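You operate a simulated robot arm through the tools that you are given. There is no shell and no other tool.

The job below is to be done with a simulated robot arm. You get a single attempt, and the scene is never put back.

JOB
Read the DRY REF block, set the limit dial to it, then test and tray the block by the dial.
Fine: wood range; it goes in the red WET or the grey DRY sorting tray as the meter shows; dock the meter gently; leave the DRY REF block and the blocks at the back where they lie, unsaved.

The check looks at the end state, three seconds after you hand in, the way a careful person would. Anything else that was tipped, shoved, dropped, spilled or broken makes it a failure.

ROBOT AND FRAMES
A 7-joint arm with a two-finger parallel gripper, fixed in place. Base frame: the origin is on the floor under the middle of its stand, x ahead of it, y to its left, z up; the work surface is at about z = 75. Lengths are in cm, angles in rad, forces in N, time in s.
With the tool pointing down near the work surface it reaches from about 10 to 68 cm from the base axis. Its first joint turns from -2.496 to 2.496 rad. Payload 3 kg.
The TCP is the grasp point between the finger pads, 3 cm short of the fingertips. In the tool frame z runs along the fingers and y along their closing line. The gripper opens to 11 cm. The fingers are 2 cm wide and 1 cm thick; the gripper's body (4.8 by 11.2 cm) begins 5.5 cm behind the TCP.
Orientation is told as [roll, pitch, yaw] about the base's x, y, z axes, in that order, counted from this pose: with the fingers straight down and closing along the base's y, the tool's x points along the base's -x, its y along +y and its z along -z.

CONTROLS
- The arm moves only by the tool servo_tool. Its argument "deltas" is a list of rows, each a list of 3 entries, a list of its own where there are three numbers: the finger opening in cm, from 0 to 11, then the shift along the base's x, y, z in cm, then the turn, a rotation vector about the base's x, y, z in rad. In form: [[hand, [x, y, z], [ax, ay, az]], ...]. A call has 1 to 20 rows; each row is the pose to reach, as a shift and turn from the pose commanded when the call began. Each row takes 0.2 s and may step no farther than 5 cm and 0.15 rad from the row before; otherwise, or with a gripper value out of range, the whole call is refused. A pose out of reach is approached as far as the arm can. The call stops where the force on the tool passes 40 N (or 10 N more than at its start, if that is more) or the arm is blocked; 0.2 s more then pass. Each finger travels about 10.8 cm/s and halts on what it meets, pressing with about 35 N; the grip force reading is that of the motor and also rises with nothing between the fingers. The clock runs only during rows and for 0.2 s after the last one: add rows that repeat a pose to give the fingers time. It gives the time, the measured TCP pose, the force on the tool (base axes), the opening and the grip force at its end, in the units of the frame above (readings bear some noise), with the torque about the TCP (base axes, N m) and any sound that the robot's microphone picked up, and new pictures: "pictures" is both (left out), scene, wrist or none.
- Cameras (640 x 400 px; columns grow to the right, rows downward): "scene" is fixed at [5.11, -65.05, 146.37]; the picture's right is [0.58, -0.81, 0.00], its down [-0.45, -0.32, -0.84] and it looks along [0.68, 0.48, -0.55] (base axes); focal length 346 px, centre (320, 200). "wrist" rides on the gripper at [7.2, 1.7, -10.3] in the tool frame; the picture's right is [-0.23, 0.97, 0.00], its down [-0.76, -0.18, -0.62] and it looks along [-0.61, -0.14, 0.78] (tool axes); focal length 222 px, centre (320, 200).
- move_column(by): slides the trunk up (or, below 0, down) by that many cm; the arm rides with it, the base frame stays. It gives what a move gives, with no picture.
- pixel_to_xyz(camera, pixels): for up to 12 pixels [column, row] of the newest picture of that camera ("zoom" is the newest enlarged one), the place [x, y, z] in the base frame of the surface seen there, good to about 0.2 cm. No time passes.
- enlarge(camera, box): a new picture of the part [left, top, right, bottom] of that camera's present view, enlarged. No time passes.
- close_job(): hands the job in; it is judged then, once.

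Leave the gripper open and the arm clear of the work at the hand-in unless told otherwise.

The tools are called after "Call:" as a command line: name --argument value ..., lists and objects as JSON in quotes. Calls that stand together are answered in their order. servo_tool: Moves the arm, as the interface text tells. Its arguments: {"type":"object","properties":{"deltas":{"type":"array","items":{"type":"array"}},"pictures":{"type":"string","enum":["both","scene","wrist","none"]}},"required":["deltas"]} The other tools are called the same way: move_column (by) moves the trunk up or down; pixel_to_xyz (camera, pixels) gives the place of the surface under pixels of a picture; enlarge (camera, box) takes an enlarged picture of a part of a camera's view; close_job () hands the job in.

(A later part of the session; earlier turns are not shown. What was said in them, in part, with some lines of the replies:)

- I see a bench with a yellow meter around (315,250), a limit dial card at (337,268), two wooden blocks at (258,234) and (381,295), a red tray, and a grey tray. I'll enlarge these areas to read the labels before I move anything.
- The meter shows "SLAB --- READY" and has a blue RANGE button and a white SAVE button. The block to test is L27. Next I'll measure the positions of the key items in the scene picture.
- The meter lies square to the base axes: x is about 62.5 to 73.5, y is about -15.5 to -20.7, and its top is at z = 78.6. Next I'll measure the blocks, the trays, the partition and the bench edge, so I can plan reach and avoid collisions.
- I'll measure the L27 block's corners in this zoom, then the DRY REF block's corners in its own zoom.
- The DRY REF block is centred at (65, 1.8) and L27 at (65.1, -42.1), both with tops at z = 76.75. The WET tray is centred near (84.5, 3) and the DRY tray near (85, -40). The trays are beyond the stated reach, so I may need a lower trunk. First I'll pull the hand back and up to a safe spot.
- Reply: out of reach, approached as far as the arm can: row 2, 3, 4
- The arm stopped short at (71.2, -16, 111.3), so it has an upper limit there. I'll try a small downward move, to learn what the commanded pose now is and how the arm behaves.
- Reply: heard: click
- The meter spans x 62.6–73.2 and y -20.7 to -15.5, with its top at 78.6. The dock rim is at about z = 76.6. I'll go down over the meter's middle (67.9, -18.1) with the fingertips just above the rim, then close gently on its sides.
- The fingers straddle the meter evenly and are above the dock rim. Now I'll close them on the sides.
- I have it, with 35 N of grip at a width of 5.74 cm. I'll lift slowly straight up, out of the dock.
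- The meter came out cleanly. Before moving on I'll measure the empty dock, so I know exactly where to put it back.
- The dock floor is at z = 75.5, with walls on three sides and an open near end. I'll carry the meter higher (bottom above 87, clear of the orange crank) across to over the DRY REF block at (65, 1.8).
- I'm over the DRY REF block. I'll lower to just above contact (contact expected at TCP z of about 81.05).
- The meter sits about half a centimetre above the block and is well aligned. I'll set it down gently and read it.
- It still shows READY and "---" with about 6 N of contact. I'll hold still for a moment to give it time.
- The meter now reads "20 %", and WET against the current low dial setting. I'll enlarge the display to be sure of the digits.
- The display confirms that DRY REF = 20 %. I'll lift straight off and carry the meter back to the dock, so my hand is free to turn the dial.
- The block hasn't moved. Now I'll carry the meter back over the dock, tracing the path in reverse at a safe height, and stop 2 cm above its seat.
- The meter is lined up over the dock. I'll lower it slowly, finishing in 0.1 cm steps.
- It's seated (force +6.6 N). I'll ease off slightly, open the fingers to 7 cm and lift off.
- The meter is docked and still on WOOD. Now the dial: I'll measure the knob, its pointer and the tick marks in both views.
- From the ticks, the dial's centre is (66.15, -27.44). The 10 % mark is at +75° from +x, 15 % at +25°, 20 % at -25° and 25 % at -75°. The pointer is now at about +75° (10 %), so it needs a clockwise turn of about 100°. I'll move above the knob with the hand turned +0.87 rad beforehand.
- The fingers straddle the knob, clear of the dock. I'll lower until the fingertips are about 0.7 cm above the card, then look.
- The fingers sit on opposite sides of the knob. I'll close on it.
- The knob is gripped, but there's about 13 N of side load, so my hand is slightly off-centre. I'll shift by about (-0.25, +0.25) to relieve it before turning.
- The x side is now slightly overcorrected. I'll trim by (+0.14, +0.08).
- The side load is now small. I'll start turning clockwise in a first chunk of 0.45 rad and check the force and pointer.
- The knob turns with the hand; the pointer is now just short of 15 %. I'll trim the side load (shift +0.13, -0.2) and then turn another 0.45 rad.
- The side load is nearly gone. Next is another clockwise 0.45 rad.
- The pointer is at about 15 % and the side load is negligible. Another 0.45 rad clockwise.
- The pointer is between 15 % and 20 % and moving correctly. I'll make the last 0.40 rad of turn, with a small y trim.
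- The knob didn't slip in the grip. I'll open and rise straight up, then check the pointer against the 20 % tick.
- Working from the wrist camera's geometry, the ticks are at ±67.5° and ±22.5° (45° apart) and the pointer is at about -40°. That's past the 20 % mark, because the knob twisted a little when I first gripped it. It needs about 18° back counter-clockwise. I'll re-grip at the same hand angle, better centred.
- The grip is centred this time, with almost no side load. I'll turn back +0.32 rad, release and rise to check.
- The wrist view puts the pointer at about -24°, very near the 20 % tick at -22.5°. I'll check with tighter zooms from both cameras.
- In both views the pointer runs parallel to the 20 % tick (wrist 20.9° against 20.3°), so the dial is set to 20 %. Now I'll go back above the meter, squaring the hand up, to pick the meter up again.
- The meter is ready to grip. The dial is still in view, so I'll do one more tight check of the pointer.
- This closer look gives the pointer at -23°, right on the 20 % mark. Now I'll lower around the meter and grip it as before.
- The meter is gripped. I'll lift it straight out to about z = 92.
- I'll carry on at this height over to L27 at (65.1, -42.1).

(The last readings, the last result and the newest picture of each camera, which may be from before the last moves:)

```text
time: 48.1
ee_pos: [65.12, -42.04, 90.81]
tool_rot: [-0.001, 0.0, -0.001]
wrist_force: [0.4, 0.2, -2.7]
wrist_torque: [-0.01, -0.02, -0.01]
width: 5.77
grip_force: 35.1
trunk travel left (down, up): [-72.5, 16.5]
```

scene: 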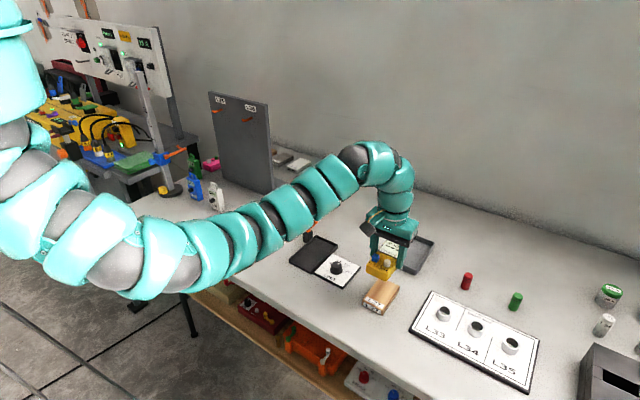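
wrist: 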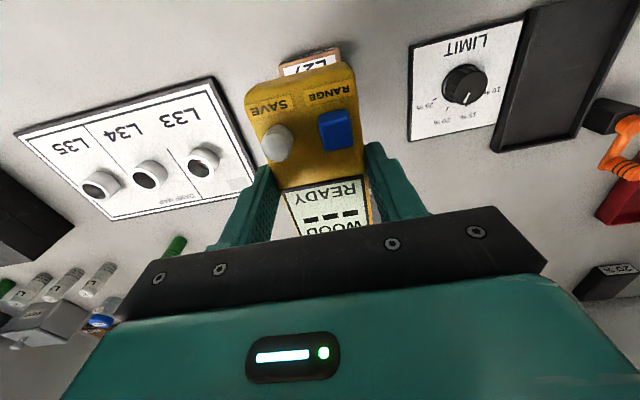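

The arm reaches here comfortably. I'll lower to just above the L27 block.

Call:
servo_tool --deltas '[[4.5, [0, 0, -3], [0, 0, 0]], [4.5, [0, 0, -6], [0, 0, 0]], [4.5, [0, 0, -8], [0, 0, 0]], [4.5, [0, 0, -9], [0, 0, 0]], [4.5, [0, 0, -9.2], [0, 0, 0]]]' --pictures "both"

Call:
enlarge --camera "scene" --box '[340, 220, 440, 330]'

```text
time: 49.3
ee_pos: [65.07, -42.09, 81.56]
tool_rot: [0.0, 0.0, -0.002]
wrist_force: [0.8, 0.0, -2.2]
wrist_torque: [0.04, 0.0, 0.0]
width: 5.75
grip_force: 34.8
trunk travel left (down, up): [-72.5, 16.5]
```

scene: 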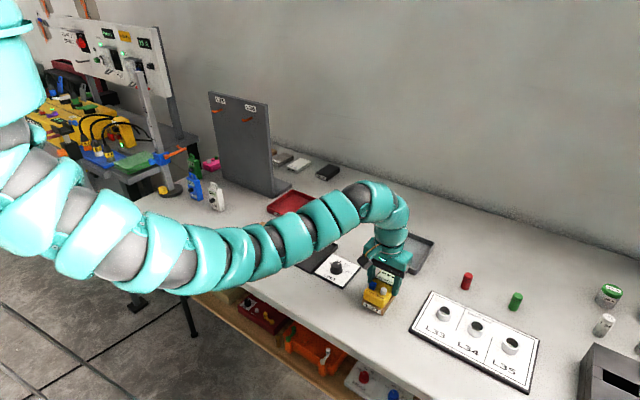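
wrist: 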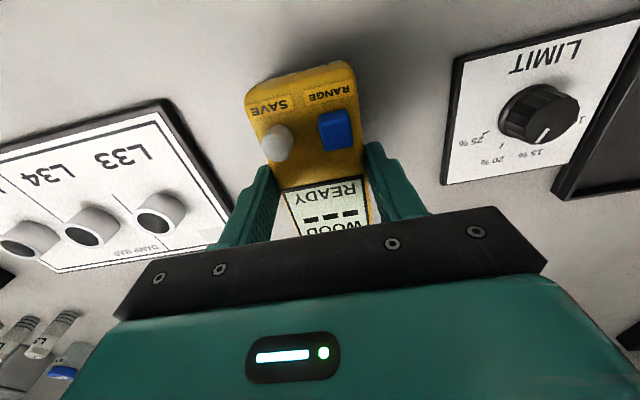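

```text
3.64 times, centred on (390, 275) of scene
```

zoom: 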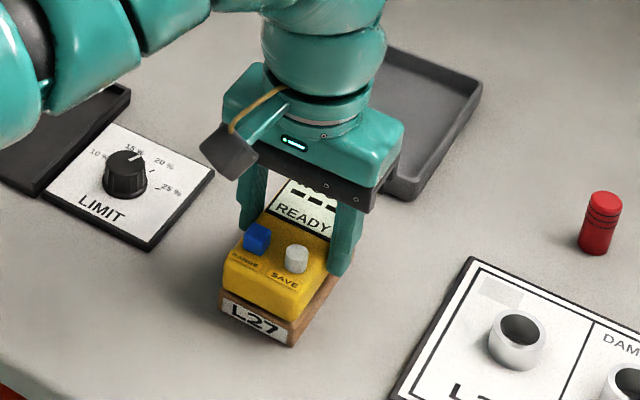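

The meter is aligned over L27. I'll set it down gently and hold for the reading.

Call:
servo_tool --deltas '[[4.5, [0, 0, -0.2], [0, 0, 0]], [4.5, [0, 0, -0.35], [0, 0, 0]], [4.5, [0, 0, -0.5], [0, 0, 0]], [4.5, [0, 0, -0.6], [0, 0, 0]], [4.5, [0, 0, -0.66], [0, 0, 0]], [4.5, [0, 0, -0.66], [0, 0, 0]], [4.5, [0, 0, -0.66], [0, 0, 0]], [4.5, [0, 0, -0.66], [0, 0, 0]], [4.5, [0, 0, -0.66], [0, 0, 0]], [4.5, [0, 0, -0.66], [0, 0, 0]], [4.5, [0, 0, -0.66], [0, 0, 0]]]' --pictures "both"

Call:
enlarge --camera "wrist" --box '[290, 170, 380, 240]'

Call:
enlarge --camera "scene" --box '[355, 240, 415, 310]'

```text
time: 51.7
ee_pos: [65.05, -42.07, 81.18]
tool_rot: [0.001, 0.0, 0.0]
wrist_force: [1.9, -0.5, 8.3]
wrist_torque: [-0.01, -0.11, -0.02]
width: 5.74
grip_force: 35.7
trunk travel left (down, up): [-72.5, 16.5]
```

scene: 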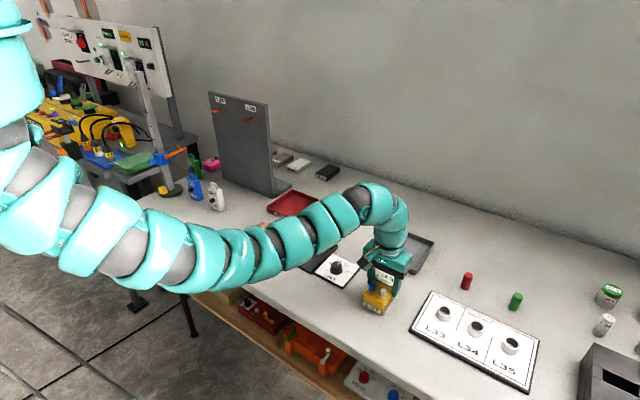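
wrist: 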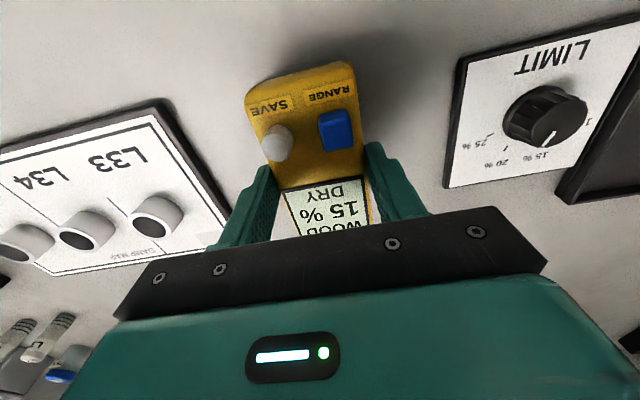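

```text
5.71 times, centred on (335, 205) of wrist
```

zoom: 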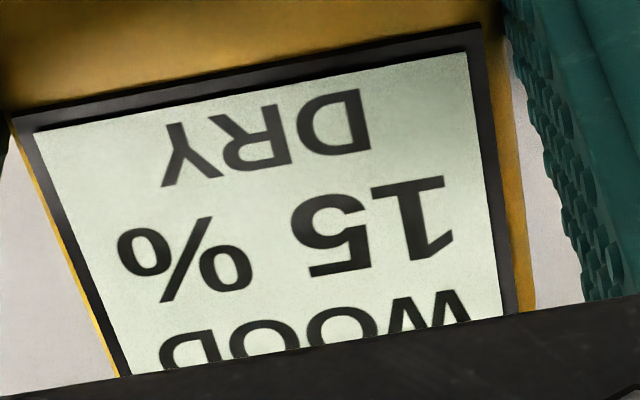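

```text
5.71 times, centred on (385, 275) of scene
```

zoom: 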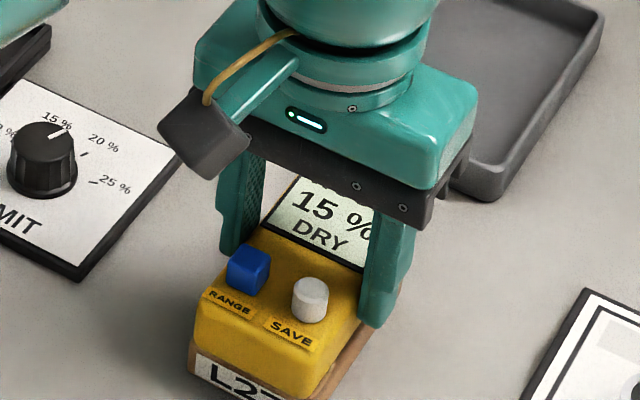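

L27 reads "15 % DRY" against the 20 % limit, so it goes in the grey DRY tray. I won't touch SAVE. First I'll lift off and carry the meter back above the dock.

Call:
servo_tool --deltas '[[4.5, [0, 0, 0.4], [0, 0, 0]], [4.5, [0, 0, 1.5], [0, 0, 0]], [4.5, [0, 0, 4.5], [0, 0, 0]], [4.5, [0, 0, 8], [0, 0, 0]], [4.5, [0, 0, 10], [0, 0, 0]], [4.5, [0, 4, 10], [0, 0, 0]], [4.5, [0, 8, 10], [0, 0, 0]], [4.5, [0, 12, 10], [0, 0, 0]], [4.5, [0.3, 16, 10], [0, 0, 0]], [4.5, [1.2, 20, 10], [0, 0, 0]], [4.5, [2.8, 24, 10], [0, 0, 0]], [4.5, [2.8, 24, 10], [0, 0, 0]]]' --pictures "both"

Call:
enlarge --camera "scene" --box '[280, 200, 440, 320]'

```text
time: 54.3
ee_pos: [67.88, -18.1, 90.99]
tool_rot: [0.0, 0.001, -0.001]
wrist_force: [-0.6, -0.7, -2.7]
wrist_torque: [0.02, -0.02, -0.01]
width: 5.74
grip_force: 34.8
trunk travel left (down, up): [-72.5, 16.5]
```

scene: 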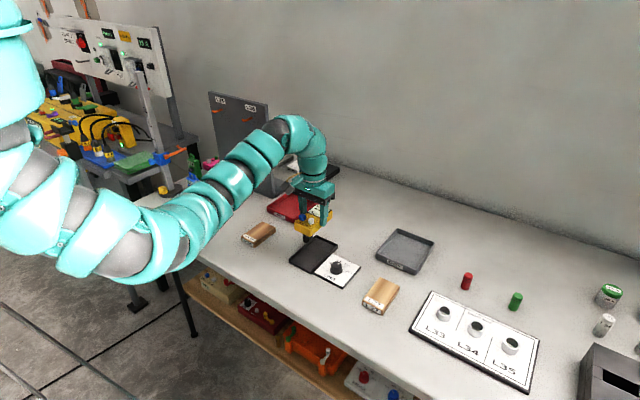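
wrist: 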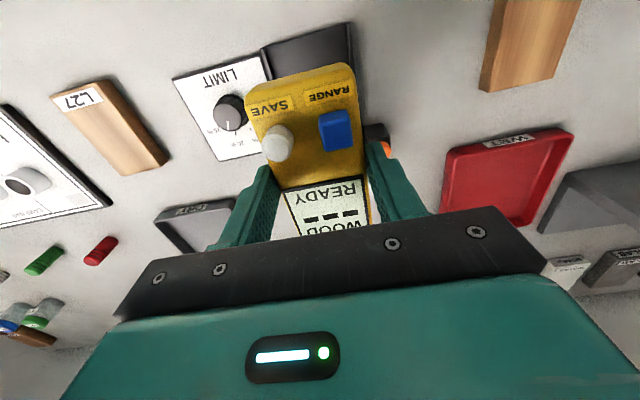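

```text
3.33 times, centred on (360, 260) of scene
```

zoom: 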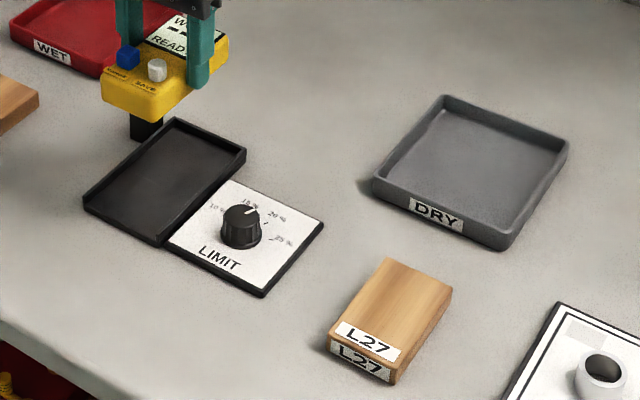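

I'm back over the dock. I'll lower it, slowing over the last centimetre and seating in very small steps.

Call:
servo_tool --deltas '[[4.5, [0, 0, -3], [0, 0, 0]], [4.5, [0, 0, -6], [0, 0, 0]], [4.5, [0, 0, -8.5], [0, 0, 0]], [4.5, [0, 0, -9.6], [0, 0, 0]], [4.5, [0, 0, -10.2], [0, 0, 0]], [4.5, [0, 0, -10.6], [0, 0, 0]], [4.5, [0, 0, -10.8], [0, 0, 0]], [4.5, [0, 0, -10.9], [0, 0, 0]], [4.5, [0, 0, -11.0], [0, 0, 0]], [4.5, [0, 0, -11.06], [0, 0, 0]], [4.5, [0, 0, -11.12], [0, 0, 0]], [4.5, [0, 0, -11.12], [0, 0, 0]]]' --pictures "wrist"

Call:
enlarge --camera "scene" --box '[280, 200, 370, 290]'

```text
time: 56.9
ee_pos: [67.81, -18.11, 79.99]
tool_rot: [-0.001, -0.001, 0.0]
wrist_force: [0.2, 0.5, 2.5]
wrist_torque: [-0.05, -0.23, 0.04]
width: 5.79
grip_force: 34.9
trunk travel left (down, up): [-72.5, 16.5]
```

wrist: 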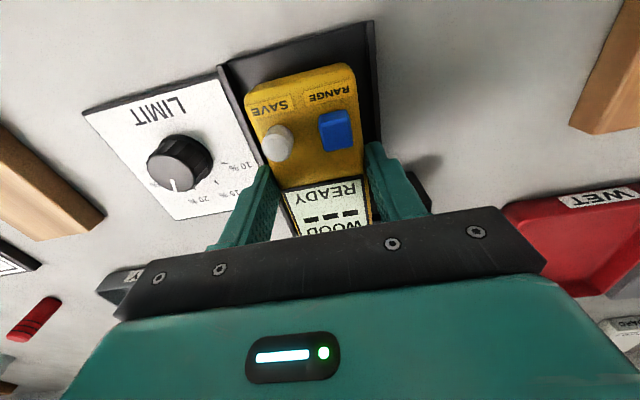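

```text
4.44 times, centred on (325, 245) of scene
```

zoom: 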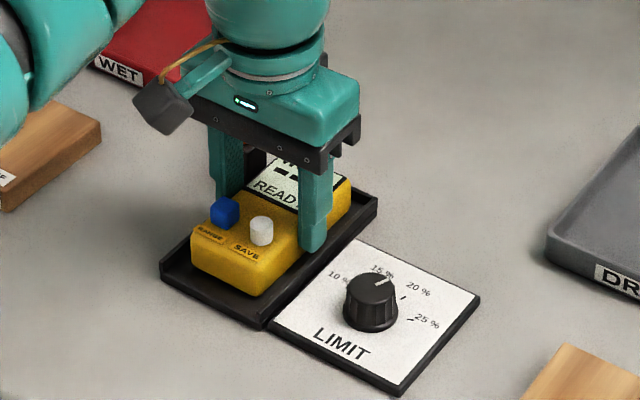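

It seated with only about 5 N of contact. I'll open gently and rise.

Call:
servo_tool --deltas '[[6.2, [0, 0, 0], [0, 0, 0]], [7.2, [0, 0, 0], [0, 0, 0]], [7.2, [0, 0, 0], [0, 0, 0]], [7.2, [0, 0, 1.5], [0, 0, 0]], [7.2, [0, 0, 5], [0, 0, 0]], [7.2, [0, 0, 9], [0, 0, 0]], [7.2, [0, 0, 12], [0, 0, 0]], [7.2, [0, 0, 12], [0, 0, 0]]]' --pictures "both"

Call:
enlarge --camera "scene" --box '[280, 200, 370, 290]'

```text
time: 58.7
ee_pos: [67.79, -18.23, 91.96]
tool_rot: [-0.002, 0.001, 0.0]
wrist_force: [-0.5, 0.1, 0.5]
wrist_torque: [0.01, 0.0, 0.0]
width: 7.2
grip_force: 0.1
trunk travel left (down, up): [-72.5, 16.5]
```

scene: 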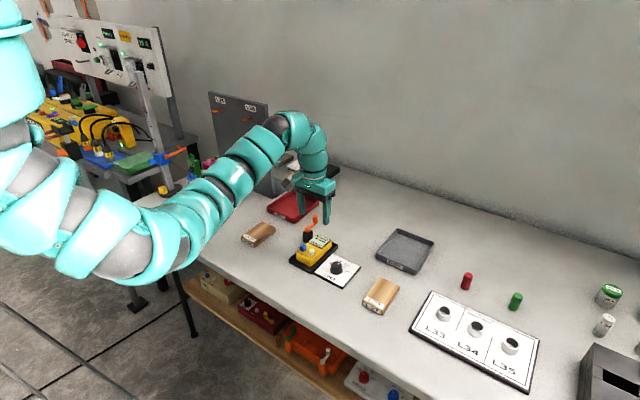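
wrist: 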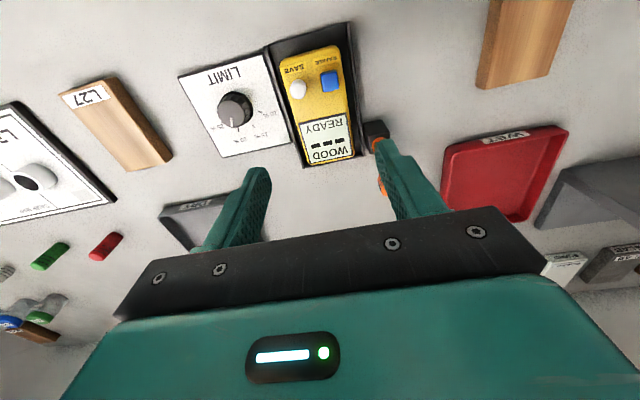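

```text
4.44 times, centred on (325, 245) of scene
```

zoom: 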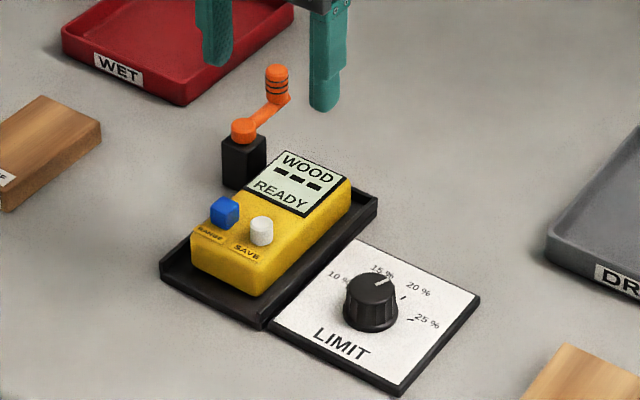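

The meter is docked and shows WOOD/READY, with the dial at 20 %. Next is the L27 block. The tray lies far out, so I'll tilt the tool forward 0.5 rad about y for both pick and place. I'll move above L27 first.

Call:
servo_tool --deltas '[[8, [-1, -4.5, 1], [0, 0, 0]], [8, [-2, -9, 2], [0, 0, 0]], [8, [-3, -13.5, 3], [0, 0, 0]], [8, [-4, -18, 3], [0, 0, 0]], [8, [-4.8, -22, 3], [0, -0.12, 0]], [8, [-4.8, -23.9, 3], [0, -0.25, 0]], [8, [-4.8, -23.9, 3], [0, -0.38, 0]], [8, [-4.8, -23.9, 3], [0, -0.5, 0]], [8, [-4.8, -23.9, 3], [0, -0.5, 0]]]' --pictures "both"

```text
time: 60.7
ee_pos: [63.1, -41.96, 94.94]
tool_rot: [-0.001, -0.503, 0.003]
wrist_force: [-0.1, 0.5, -0.3]
wrist_torque: [0.01, -0.02, 0.0]
width: 7.99
grip_force: 0.1
out of reach, approached as far as the arm can: row 2, 3, 4
trunk travel left (down, up): [-72.5, 16.5]
```

scene: 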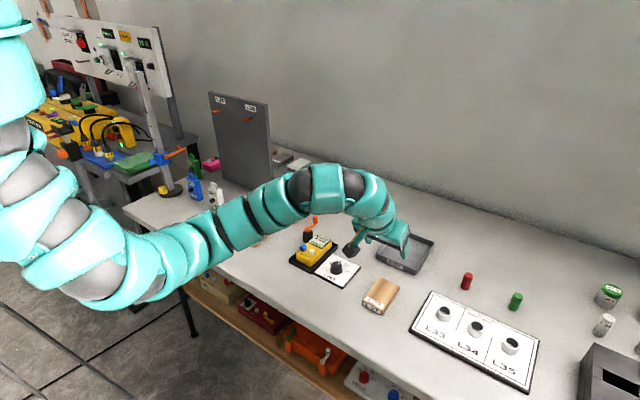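
wrist: 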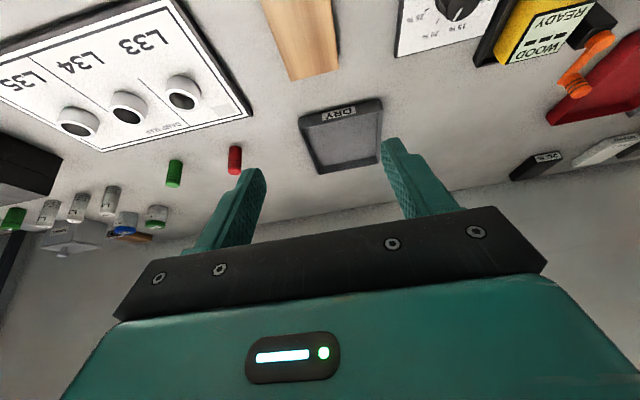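

I'm in position with the tilt. I'll go down in stages toward the block, with the fingers open to 8 cm.

Call:
servo_tool --deltas '[[8, [0, -0.1, -4], [0, 0, 0]], [8, [0, -0.1, -8], [0, 0, 0]], [8, [0, -0.1, -11], [0, 0, 0]], [8, [0, -0.1, -13.5], [0, 0, 0]], [8, [0, -0.1, -13.5], [0, 0, 0]]]' --pictures "both"

Call:
enlarge --camera "scene" --box '[335, 240, 435, 330]'

```text
time: 61.9
ee_pos: [63.03, -42.14, 81.48]
tool_rot: [0.001, -0.5, -0.001]
wrist_force: [1.6, 0.5, 0.9]
wrist_torque: [-0.01, -0.03, 0.04]
width: 7.99
grip_force: 0.1
trunk travel left (down, up): [-72.5, 16.5]
```

scene: 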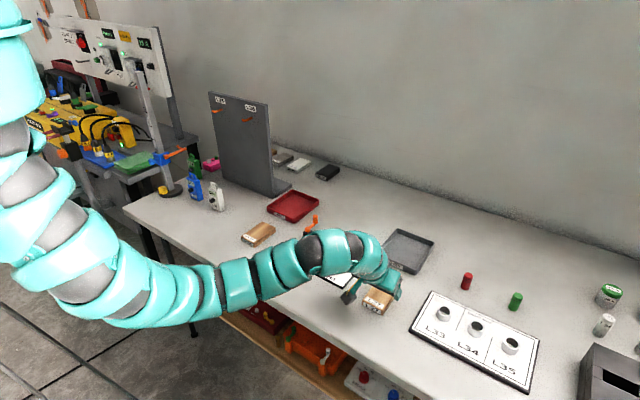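
wrist: 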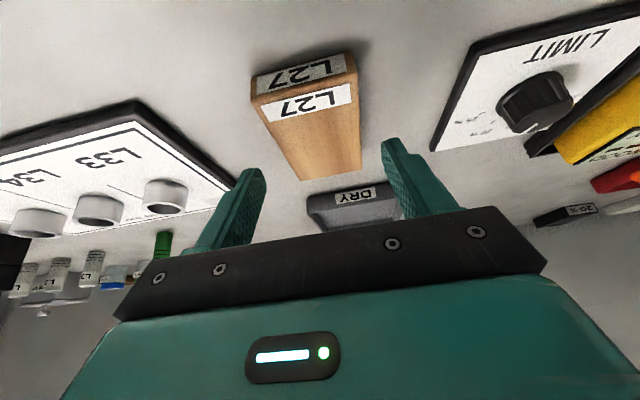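

```text
4.44 times, centred on (385, 285) of scene
```

zoom: 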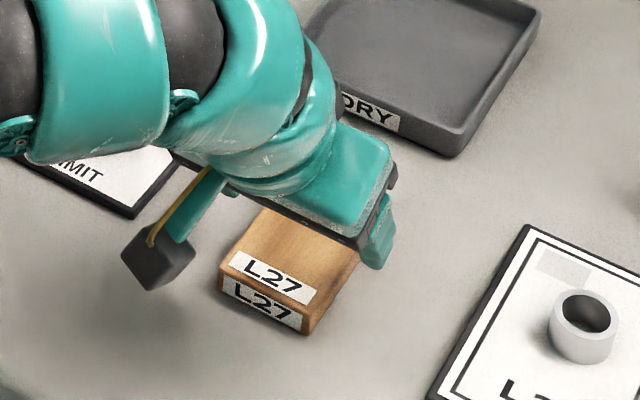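

The block sits between the fingers. I'll check its exact position before closing.

Call:
pixel_to_xyz --camera "wrist" --pixels '[[262, 100], [345, 84], [305, 140], [300, 176], [360, 165], [253, 80], [345, 56], [347, 193]]'

Call:
pixel_to_xyz --camera "zoom" --pixels '[[225, 268], [310, 304], [307, 330], [220, 290], [300, 245]]'

```text
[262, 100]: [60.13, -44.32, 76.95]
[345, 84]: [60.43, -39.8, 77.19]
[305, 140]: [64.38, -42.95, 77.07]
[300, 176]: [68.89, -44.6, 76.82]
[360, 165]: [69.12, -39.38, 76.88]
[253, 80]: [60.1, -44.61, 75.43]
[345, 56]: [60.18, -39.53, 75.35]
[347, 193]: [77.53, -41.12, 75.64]
```

```text
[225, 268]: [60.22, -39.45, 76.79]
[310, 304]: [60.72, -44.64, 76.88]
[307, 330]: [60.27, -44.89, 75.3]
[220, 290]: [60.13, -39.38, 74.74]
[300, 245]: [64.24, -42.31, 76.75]
```

The block is unmoved (x 60.1–70, y -44.7 to -39.4). I'll go down the last 3 cm, leaving the fingertips about 0.4 cm above the bench.

Call:
servo_tool --deltas '[[8, [0, 0.05, -1.5], [0, 0, 0]], [8, [0, 0.05, -2.5], [0, 0, 0]], [7, [0, 0.05, -3.0], [0, 0, 0]], [7, [0, 0.05, -3.0], [0, 0, 0]]]' --pictures "both"

Call:
enlarge --camera "scene" --box '[335, 240, 435, 330]'

```text
time: 62.9
ee_pos: [63.09, -42.03, 78.43]
tool_rot: [-0.001, -0.499, 0.0]
wrist_force: [0.2, 0.0, -0.5]
wrist_torque: [-0.03, 0.0, 0.0]
width: 7.02
grip_force: 0.1
trunk travel left (down, up): [-72.5, 16.5]
```

scene: 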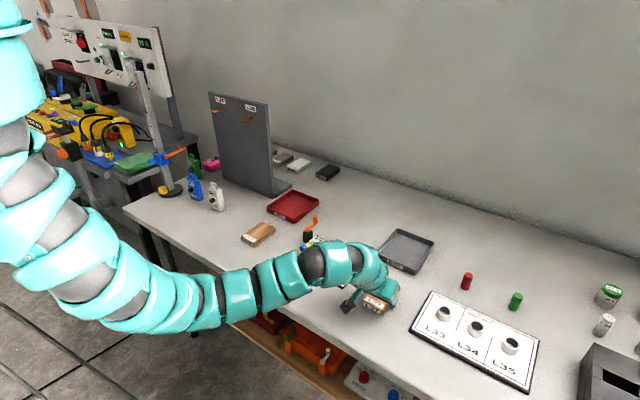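
wrist: 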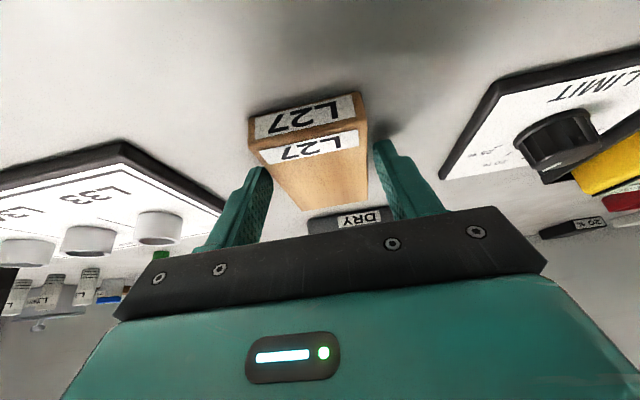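

```text
4.44 times, centred on (385, 285) of scene
```

zoom: 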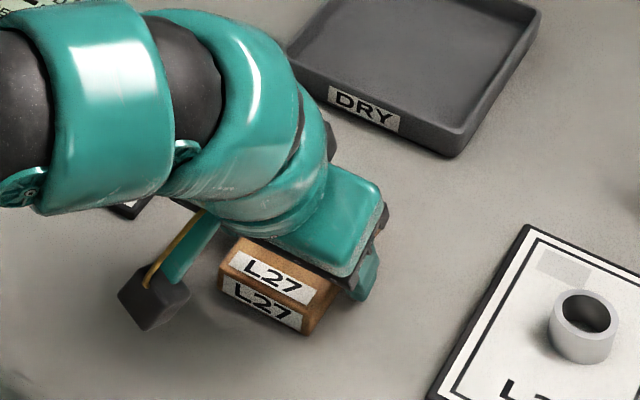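

All clear: the wrist is around z = 95–100, well above everything. I'll close on the block.

Call:
servo_tool --deltas '[[6, [0, 0, 0], [0, 0, 0]], [5.2, [0, 0, 0], [0, 0, 0]], [4.2, [0, 0, 0], [0, 0, 0]], [4.2, [0, 0, 0], [0, 0, 0]]]' --pictures "wrist"

```text
time: 63.9
ee_pos: [62.97, -42.09, 78.44]
tool_rot: [-0.001, -0.499, 0.001]
wrist_force: [1.0, 0.5, 0.4]
wrist_torque: [-0.03, -0.03, -0.01]
width: 5.92
grip_force: 35.2
trunk travel left (down, up): [-72.5, 16.5]
```

wrist: 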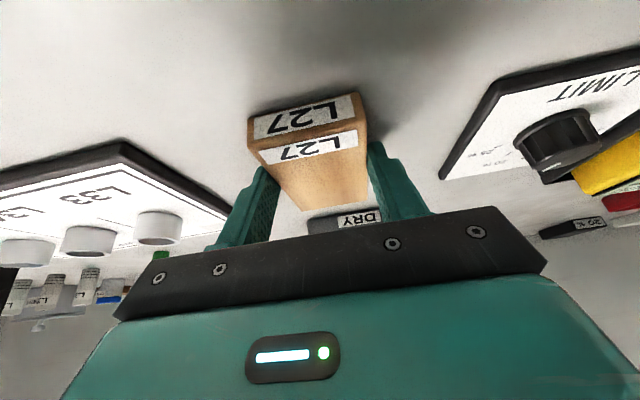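

The block is gripped (5.92 cm wide, 35 N). I'll lift slowly.

Call:
servo_tool --deltas '[[4.2, [0, 0, 0.4], [0, 0, 0]], [4.2, [0, 0, 1.2], [0, 0, 0]], [4.2, [0, 0, 3], [0, 0, 0]], [4.2, [0, 0, 5.5], [0, 0, 0]], [4.2, [0, 0, 8], [0, 0, 0]], [4.2, [0, 0, 8], [0, 0, 0]]]' --pictures "both"

Call:
enlarge --camera "scene" --box '[335, 220, 435, 330]'

```text
time: 65.3
ee_pos: [63.05, -42.03, 86.5]
tool_rot: [-0.001, -0.499, 0.0]
wrist_force: [0.9, -0.5, -0.3]
wrist_torque: [0.0, -0.01, 0.01]
width: 5.89
grip_force: 35.0
trunk travel left (down, up): [-72.5, 16.5]
```

scene: 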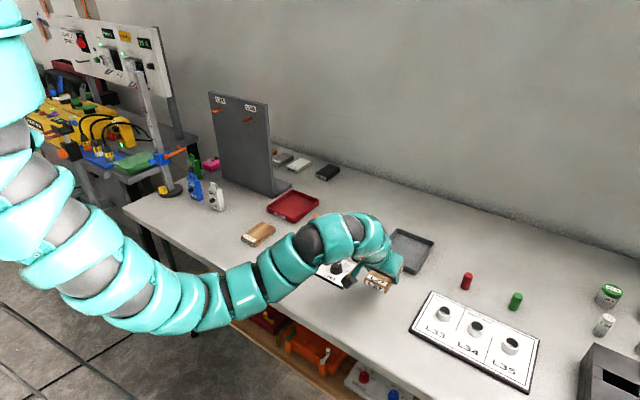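
wrist: 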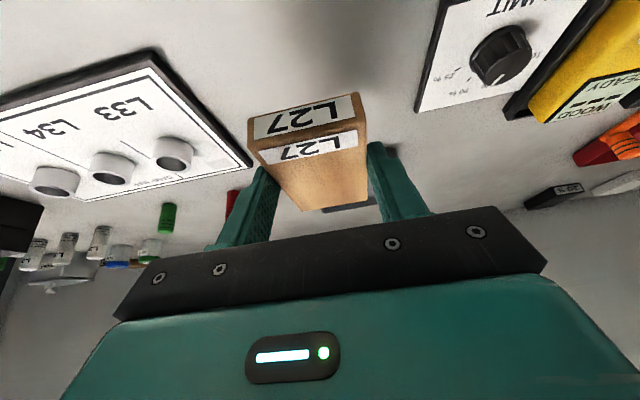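

```text
3.64 times, centred on (385, 275) of scene
```

zoom: 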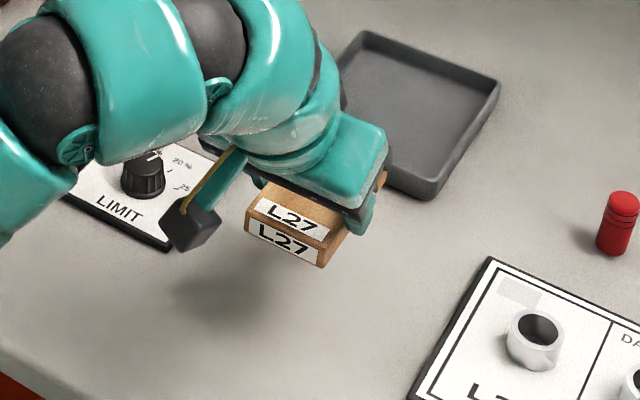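

The block is level and firmly held. I'll move forward over the grey tray in 4 cm steps, at a height well above its rim.

Call:
servo_tool --deltas '[[4.2, [4, 0.5, 0], [0, 0, 0]], [4.2, [8, 0.9, 0], [0, 0, 0]], [4.2, [12, 1.3, 0], [0, 0, 0]], [4.2, [16, 1.7, 0], [0, 0, 0]], [4.2, [19.2, 1.9, 0], [0, 0, 0]], [4.2, [19.2, 1.9, 0], [0, 0, 0]]]' --pictures "both"

Call:
enlarge --camera "scene" --box '[355, 190, 455, 300]'

```text
time: 66.7
ee_pos: [82.41, -40.21, 86.47]
tool_rot: [0.001, -0.501, 0.001]
wrist_force: [0.2, 0.3, -0.1]
wrist_torque: [-0.02, 0.01, -0.02]
width: 5.91
grip_force: 35.0
trunk travel left (down, up): [-72.5, 16.5]
```

scene: 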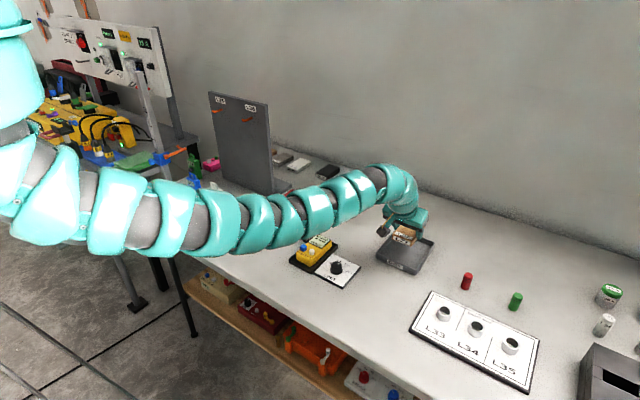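
wrist: 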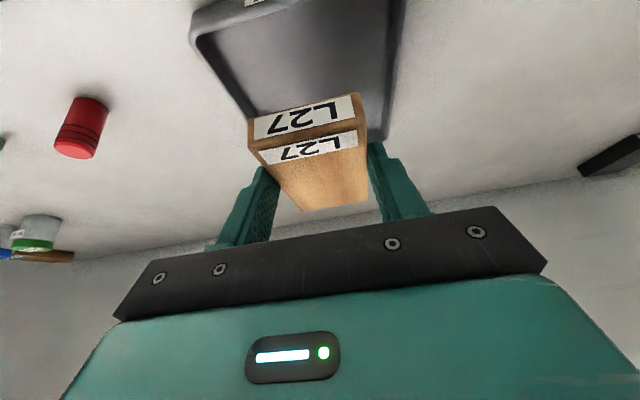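

```text
3.64 times, centred on (405, 245) of scene
```

zoom: 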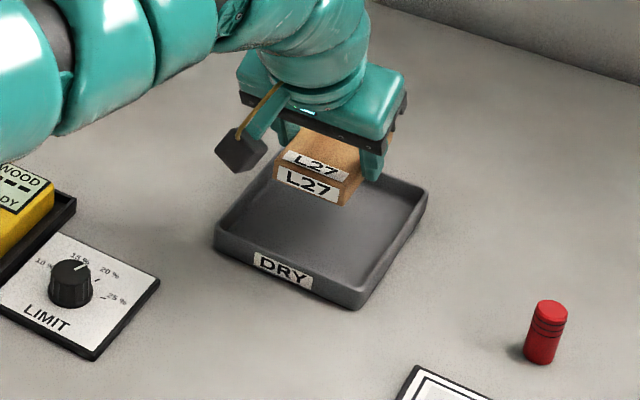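

I'm over the tray. I'll measure the tray's floor, rim and the block's pose in the picture before lowering.

Call:
pixel_to_xyz --camera "zoom" --pixels '[[300, 235], [340, 225], [230, 222], [355, 290], [230, 232], [350, 278], [285, 170], [335, 200], [425, 195], [415, 200]]'

Call:
pixel_to_xyz --camera "wrist" --pixels '[[300, 60], [320, 20], [195, 20], [250, 115], [385, 140], [300, 90], [265, 160], [355, 140], [370, 80]]'

```text
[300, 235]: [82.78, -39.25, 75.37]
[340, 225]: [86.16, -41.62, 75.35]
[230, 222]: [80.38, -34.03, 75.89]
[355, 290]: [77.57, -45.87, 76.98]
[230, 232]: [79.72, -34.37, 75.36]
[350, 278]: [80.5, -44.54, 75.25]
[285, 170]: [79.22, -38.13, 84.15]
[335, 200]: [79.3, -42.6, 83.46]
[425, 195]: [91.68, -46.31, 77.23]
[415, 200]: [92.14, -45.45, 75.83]
```

```text
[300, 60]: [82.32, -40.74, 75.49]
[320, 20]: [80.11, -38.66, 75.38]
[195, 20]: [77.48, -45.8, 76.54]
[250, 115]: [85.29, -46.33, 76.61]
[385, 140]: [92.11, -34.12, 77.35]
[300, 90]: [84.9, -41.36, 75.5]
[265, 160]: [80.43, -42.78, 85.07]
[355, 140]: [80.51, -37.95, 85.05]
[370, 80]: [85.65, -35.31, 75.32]
```

The tray floor is at z = 75.4 and the rim at 77.2. The block's near face is at about x = 79.25. I'll nudge 0.6 cm forward to centre it and lower to just above the floor.

Call:
servo_tool --deltas '[[4.2, [0.5, 0, -2], [0, 0, 0]], [4.2, [0.6, 0, -4.5], [0, 0, 0]], [4.2, [0.6, 0, -6], [0, 0, 0]], [4.2, [0.6, 0, -6.8], [0, 0, 0]], [4.2, [0.6, 0, -6.8], [0, 0, 0]]]' --pictures "both"

Call:
enlarge --camera "scene" --box '[355, 190, 455, 300]'

```text
time: 67.9
ee_pos: [82.54, -40.27, 81.15]
tool_rot: [0.002, -0.501, 0.0]
wrist_force: [0.1, 0.8, -0.4]
wrist_torque: [-0.01, 0.01, 0.03]
width: 5.9
grip_force: 35.0
out of reach, approached as far as the arm can: row 3, 4, 5
trunk travel left (down, up): [-72.5, 16.5]
```

scene: 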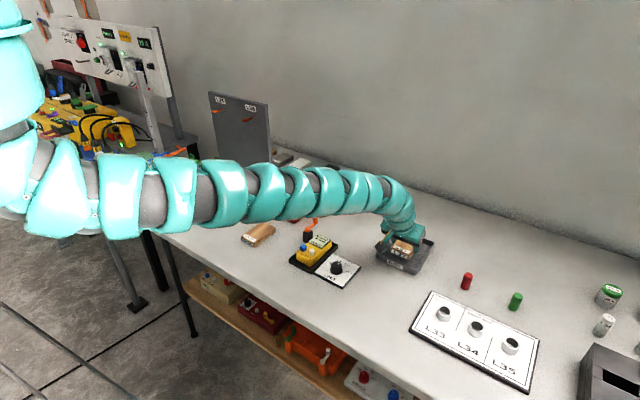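
wrist: 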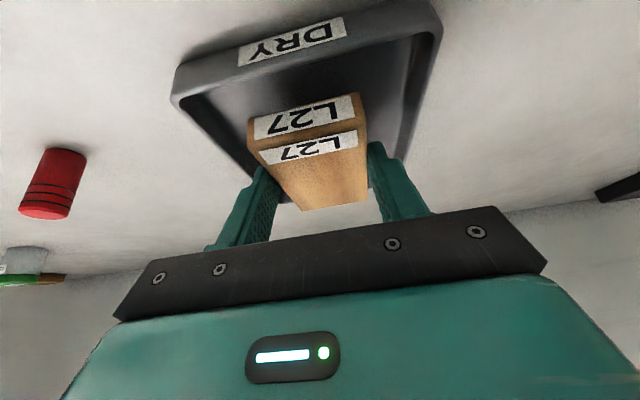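

```text
3.64 times, centred on (405, 245) of scene
```

zoom: 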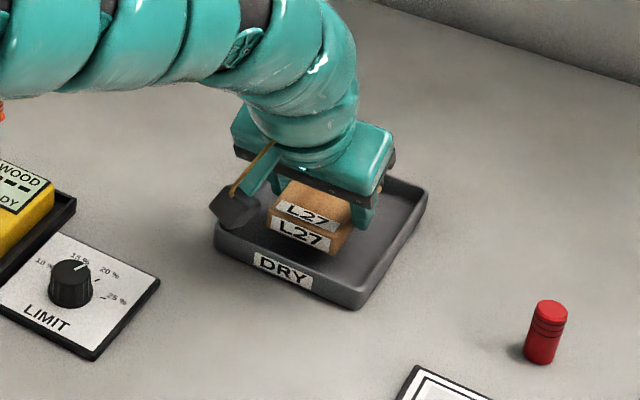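

The arm is fully stretched and about 2.3 cm too high. I'll raise the hand 7 cm, lower the trunk 8 cm, and then do the final lowering with reach to spare.

Call:
servo_tool --deltas '[[4.2, [0, 0, 2], [0, 0, 0]], [4.2, [0, 0, 4.5], [0, 0, 0]], [4.2, [0, 0, 7], [0, 0, 0]], [4.2, [0, 0, 7], [0, 0, 0]]]' --pictures "none"

Call:
move_column --by -4

```text
time: 68.9
ee_pos: [82.54, -40.15, 88.29]
tool_rot: [0.0, -0.499, -0.001]
wrist_force: [-0.1, 0.3, -1.0]
wrist_torque: [0.01, 0.04, -0.02]
width: 5.91
grip_force: 35.3
trunk travel left (down, up): [-72.5, 16.5]
```

```text
time: 69.8
ee_pos: [82.47, -40.01, 84.41]
tool_rot: [-0.001, -0.5, 0.0]
wrist_force: [0.2, -0.4, -1.0]
wrist_torque: [0.01, 0.04, -0.01]
width: 5.91
grip_force: 34.8
trunk travel left (down, up): [-68.5, 20.5]
```

The trunk move went smoothly. I'll go down 2 cm more on the trunk for margin, then check the pose.

Call:
move_column --by -2

Call:
enlarge --camera "scene" --box '[355, 190, 455, 300]'

```text
time: 70.4
ee_pos: [82.49, -40.2, 82.17]
tool_rot: [0.001, -0.499, 0.001]
wrist_force: [0.1, 0.3, -1.1]
wrist_torque: [-0.02, 0.03, -0.06]
width: 5.92
grip_force: 35.4
trunk travel left (down, up): [-66.5, 22.5]
```

```text
3.64 times, centred on (405, 245) of scene
```

zoom: 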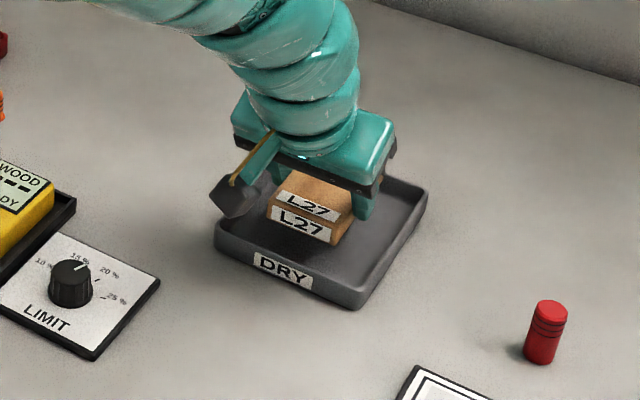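

Clear all round. I'll lower with a 0.5 cm forward nudge, then use small steps to touch down.

Call:
servo_tool --deltas '[[4.2, [0.3, 0, -1], [0, 0, 0]], [4.2, [0.5, 0, -2], [0, 0, 0]], [4.2, [0.5, 0, -2.6], [0, 0, 0]], [4.2, [0.5, 0, -2.8], [0, 0, 0]], [4.2, [0.5, 0, -2.8], [0, 0, 0]]]' --pictures "both"

Call:
enlarge --camera "scene" --box '[355, 190, 455, 300]'

```text
time: 71.6
ee_pos: [83.03, -40.13, 79.46]
tool_rot: [-0.001, -0.498, 0.0]
wrist_force: [0.9, -0.7, 0.1]
wrist_torque: [-0.01, 0.01, 0.0]
width: 5.9
grip_force: 35.0
trunk travel left (down, up): [-66.5, 22.5]
```

scene: 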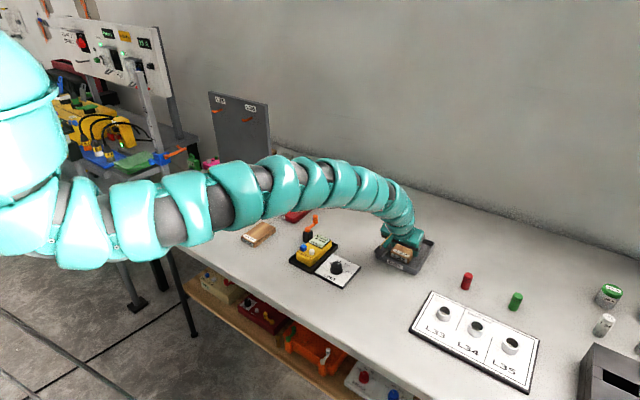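
wrist: 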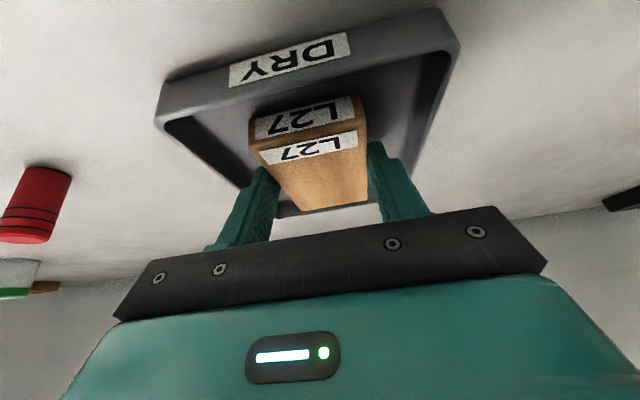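

```text
3.64 times, centred on (405, 245) of scene
```

zoom: 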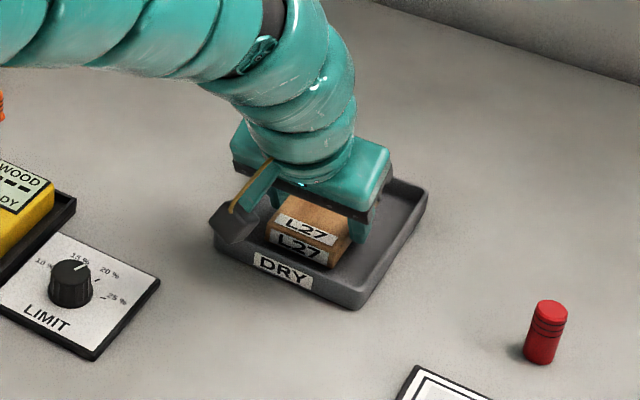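

The block is inside the tray walls, about 0.5 cm above the floor. Next is the slow final lowering.

Call:
servo_tool --deltas '[[4.2, [0, 0, -0.15], [0, 0, 0]], [4.2, [0, 0, -0.27], [0, 0, 0]], [4.2, [0, 0, -0.37], [0, 0, 0]], [4.2, [0, 0, -0.45], [0, 0, 0]], [4.2, [0, 0, -0.45], [0, 0, 0]]]' --pictures "none"

```text
time: 72.8
ee_pos: [83.04, -40.11, 79.01]
tool_rot: [0.0, -0.499, 0.0]
wrist_force: [0.0, -0.3, -1.0]
wrist_torque: [-0.04, -0.03, -0.03]
width: 5.9
grip_force: 34.8
trunk travel left (down, up): [-66.5, 22.5]
```

No contact yet (-1 N). I'll go on in finer steps.

Call:
servo_tool --deltas '[[4.2, [0, 0, -0.08], [0, 0, 0]], [4.2, [0, 0, -0.16], [0, 0, 0]], [4.2, [0, 0, -0.22], [0, 0, 0]], [4.2, [0, 0, -0.22], [0, 0, 0]]]' --pictures "none"

```text
time: 73.8
ee_pos: [83.14, -40.13, 78.97]
tool_rot: [-0.003, -0.503, 0.0]
wrist_force: [2.0, -0.5, 11.7]
wrist_torque: [0.05, 0.27, 0.03]
width: 5.88
grip_force: 35.3
trunk travel left (down, up): [-66.5, 22.5]
```

It has touched the tray floor (11.7 N). I'll ease up slightly, open gently to 7 cm and withdraw back along the tool axis.

Call:
servo_tool --deltas '[[4.2, [0, 0, 0.1], [0, 0, 0]], [5.5, [0, 0, 0.1], [0, 0, 0]], [6.3, [0, 0, 0.1], [0, 0, 0]], [7.2, [0, 0, 0.1], [0, 0, 0]], [7.2, [0, 0, 0.1], [0, 0, 0]]]' --pictures "both"

Call:
enlarge --camera "scene" --box '[355, 190, 455, 300]'

```text
time: 75.0
ee_pos: [83.1, -40.14, 78.74]
tool_rot: [0.0, -0.499, 0.001]
wrist_force: [-0.3, 0.2, -0.6]
wrist_torque: [0.01, 0.0, 0.02]
width: 7.2
grip_force: 0.0
trunk travel left (down, up): [-66.5, 22.5]
```

scene: 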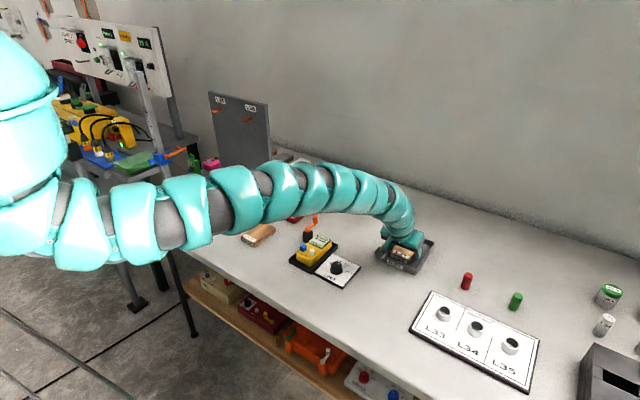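
wrist: 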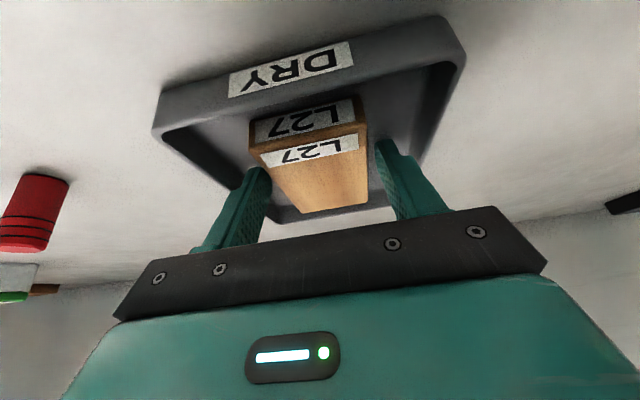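

```text
3.64 times, centred on (405, 245) of scene
```

zoom: 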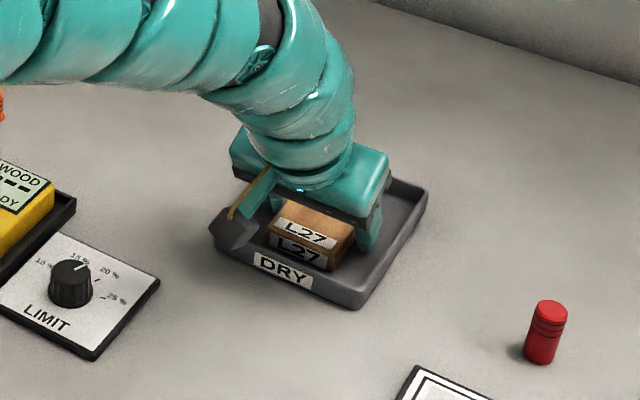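

The block is resting in the tray. I'll withdraw straight up, then back.

Call:
servo_tool --deltas '[[7.2, [0, 0, 1], [0, 0, 0]], [7.2, [0, 0, 3], [0, 0, 0]], [7.2, [0, 0, 6], [0, 0, 0]], [7.2, [-1, 0, 9], [0, 0, 0]], [7.2, [-4, 0, 11], [0, 0, 0]], [7.2, [-8, 0, 12], [0, 0, 0]], [7.2, [-12, 0, 13], [0, 0, 0]], [7.2, [-12, 0, 13], [0, 0, 0]]]' --pictures "both"

Call:
enlarge --camera "scene" --box '[280, 200, 440, 300]'

```text
time: 76.8
ee_pos: [75.78, -42.1, 90.14]
tool_rot: [0.002, -0.499, -0.003]
wrist_force: [-0.3, 0.2, -0.5]
wrist_torque: [0.03, 0.01, 0.01]
width: 7.25
grip_force: 0.0
out of reach, approached as far as the arm can: row 6, 7, 8
trunk travel left (down, up): [-66.5, 22.5]
```

scene: 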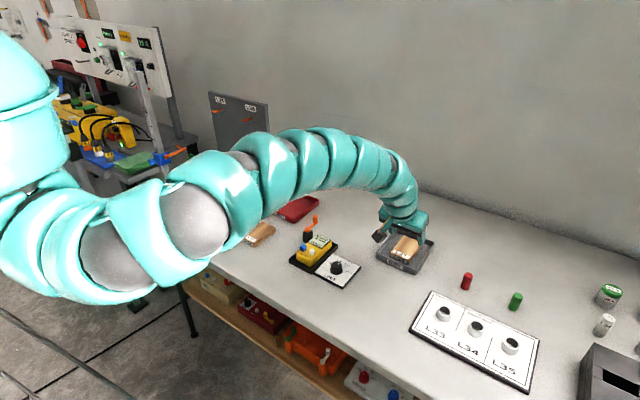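
wrist: 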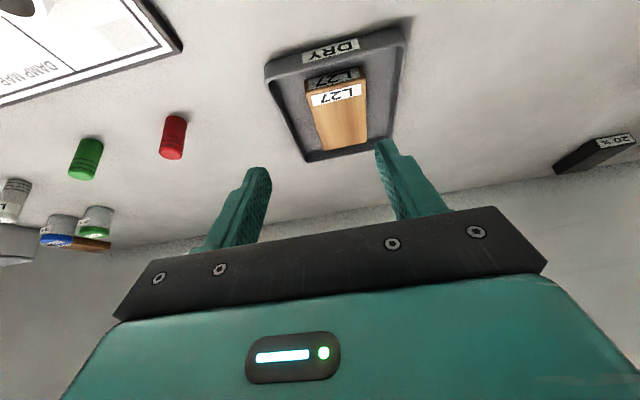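

```text
4.00 times, centred on (360, 250) of scene
```

zoom: 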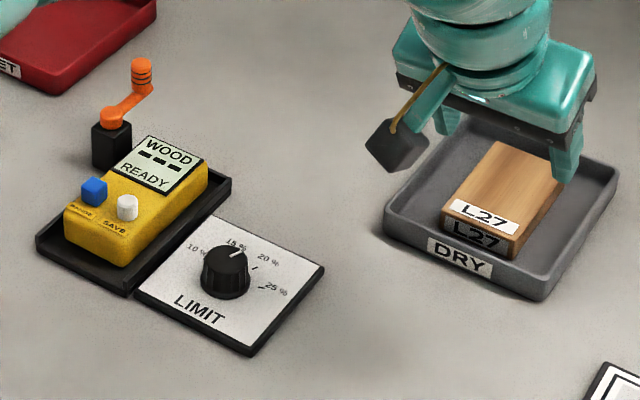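

L27 rests squarely inside the DRY tray. The meter is docked and nothing else has moved. Now I'll raise the trunk so the whole arm is well clear.

Call:
move_column --by 16

Call:
servo_tool --deltas '[[9, [0, 0, 0], [0, 0.12, 0]], [11, [0, 0, 0], [0, 0.25, 0]], [11, [0, 0, 0], [0, 0.38, 0]], [11, [0, 0, 0], [0, 0.5, 0]], [11, [0, 0, 0], [0, 0.5, 0]]]' --pictures "both"

```text
time: 78.7
ee_pos: [75.85, -42.1, 106.1]
tool_rot: [-0.001, -0.499, -0.001]
wrist_force: [0.2, -0.4, -0.2]
wrist_torque: [0.02, -0.01, -0.01]
width: 7.2
grip_force: 0.0
trunk travel left (down, up): [-82.5, 6.5]
```

```text
time: 79.9
ee_pos: [75.63, -42.05, 106.15]
tool_rot: [0.0, 0.003, 0.001]
wrist_force: [0.1, 1.2, 0.1]
wrist_torque: [-0.04, -0.01, -0.01]
width: 10.99
grip_force: 0.0
trunk travel left (down, up): [-82.5, 6.5]
```

scene: 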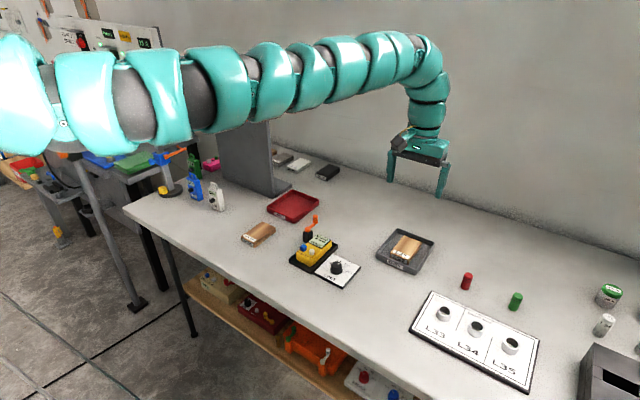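
wrist: 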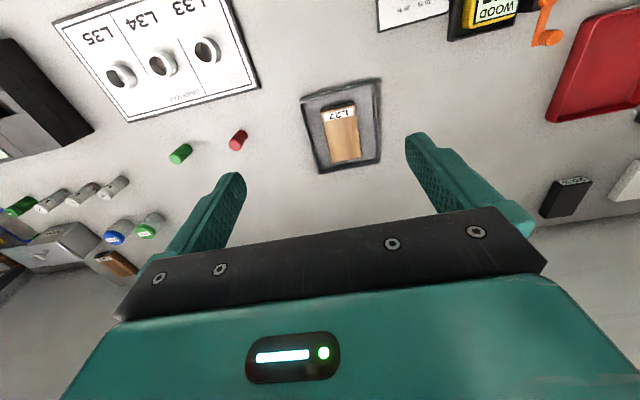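

The arm is high, with the gripper open and clear of everything. One last inspection of the dial, meter, tray and surroundings before handing in.

Call:
enlarge --camera "scene" --box '[325, 253, 353, 271]'

Call:
enlarge --camera "scene" --box '[285, 210, 445, 300]'

Call:
enlarge --camera "scene" --box '[180, 140, 360, 260]'

Call:
pixel_to_xyz --camera "scene" --pixels '[[257, 232], [406, 247], [316, 243], [293, 207], [390, 256], [417, 243]]'

```text
16.00 times, centred on (339, 262) of scene
```

zoom: 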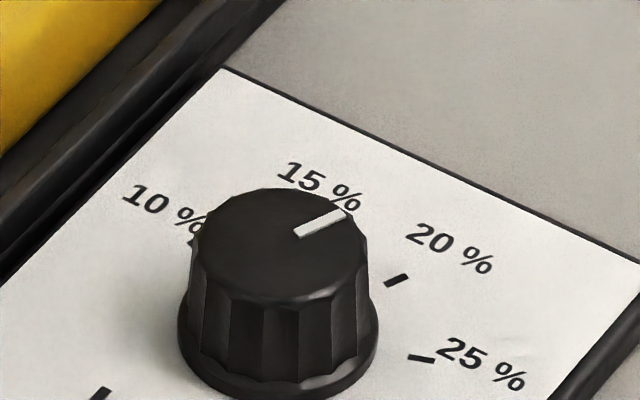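

```text
4.00 times, centred on (365, 255) of scene
```

zoom: 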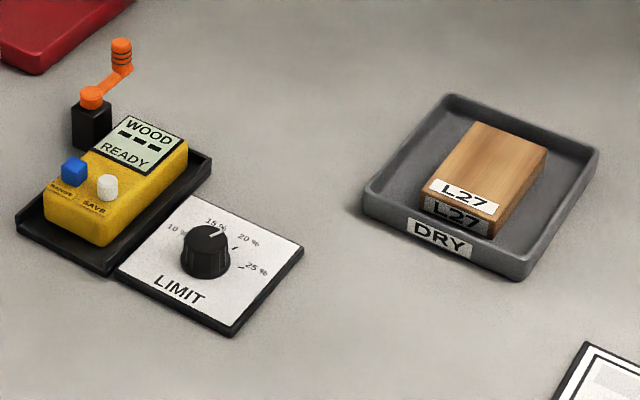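

```text
3.33 times, centred on (270, 200) of scene
```

zoom: 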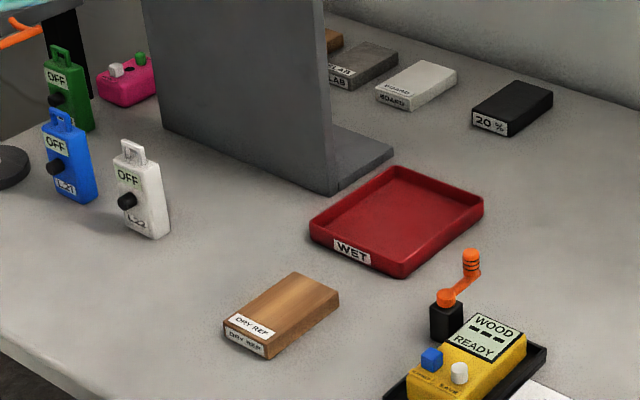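

```text
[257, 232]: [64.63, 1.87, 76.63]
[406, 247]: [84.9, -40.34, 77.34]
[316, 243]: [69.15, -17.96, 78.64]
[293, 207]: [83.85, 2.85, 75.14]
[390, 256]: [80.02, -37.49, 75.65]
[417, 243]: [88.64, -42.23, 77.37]
```

Everything checks out in the final pictures:
- **Dial:** the pointer is at about -23°, on the 20 % mark.
- **Meter:** docked, on the WOOD range, with SAVE never pressed.
- **L27:** it read 15 % DRY and is lying flat in the grey DRY tray.
- **Other items:** the DRY REF block and the blocks at the back are where they started.
- **Arm:** raised and clear, gripper open.

I'll hand in now.

Call:
close_job

```text
The job is handed in.
```

The job is done and handed in; the check hasn't returned a result.

- **DRY REF block:** it read 20 % on the wood range, so I set the limit dial to the 20 % mark. My first turn went past it, and I turned back to the mark and checked it in both cameras.
- **L27 block:** it read 15 %, and the meter showed DRY. It is lying flat in the grey DRY tray.
- **Meter:** back in its dock, set down gently both times. I never pressed SAVE.
- **Everything else:** the DRY REF block and the blocks at the back are where they were, and I saw nothing else moved. The arm is raised clear of the bench with the gripper open.
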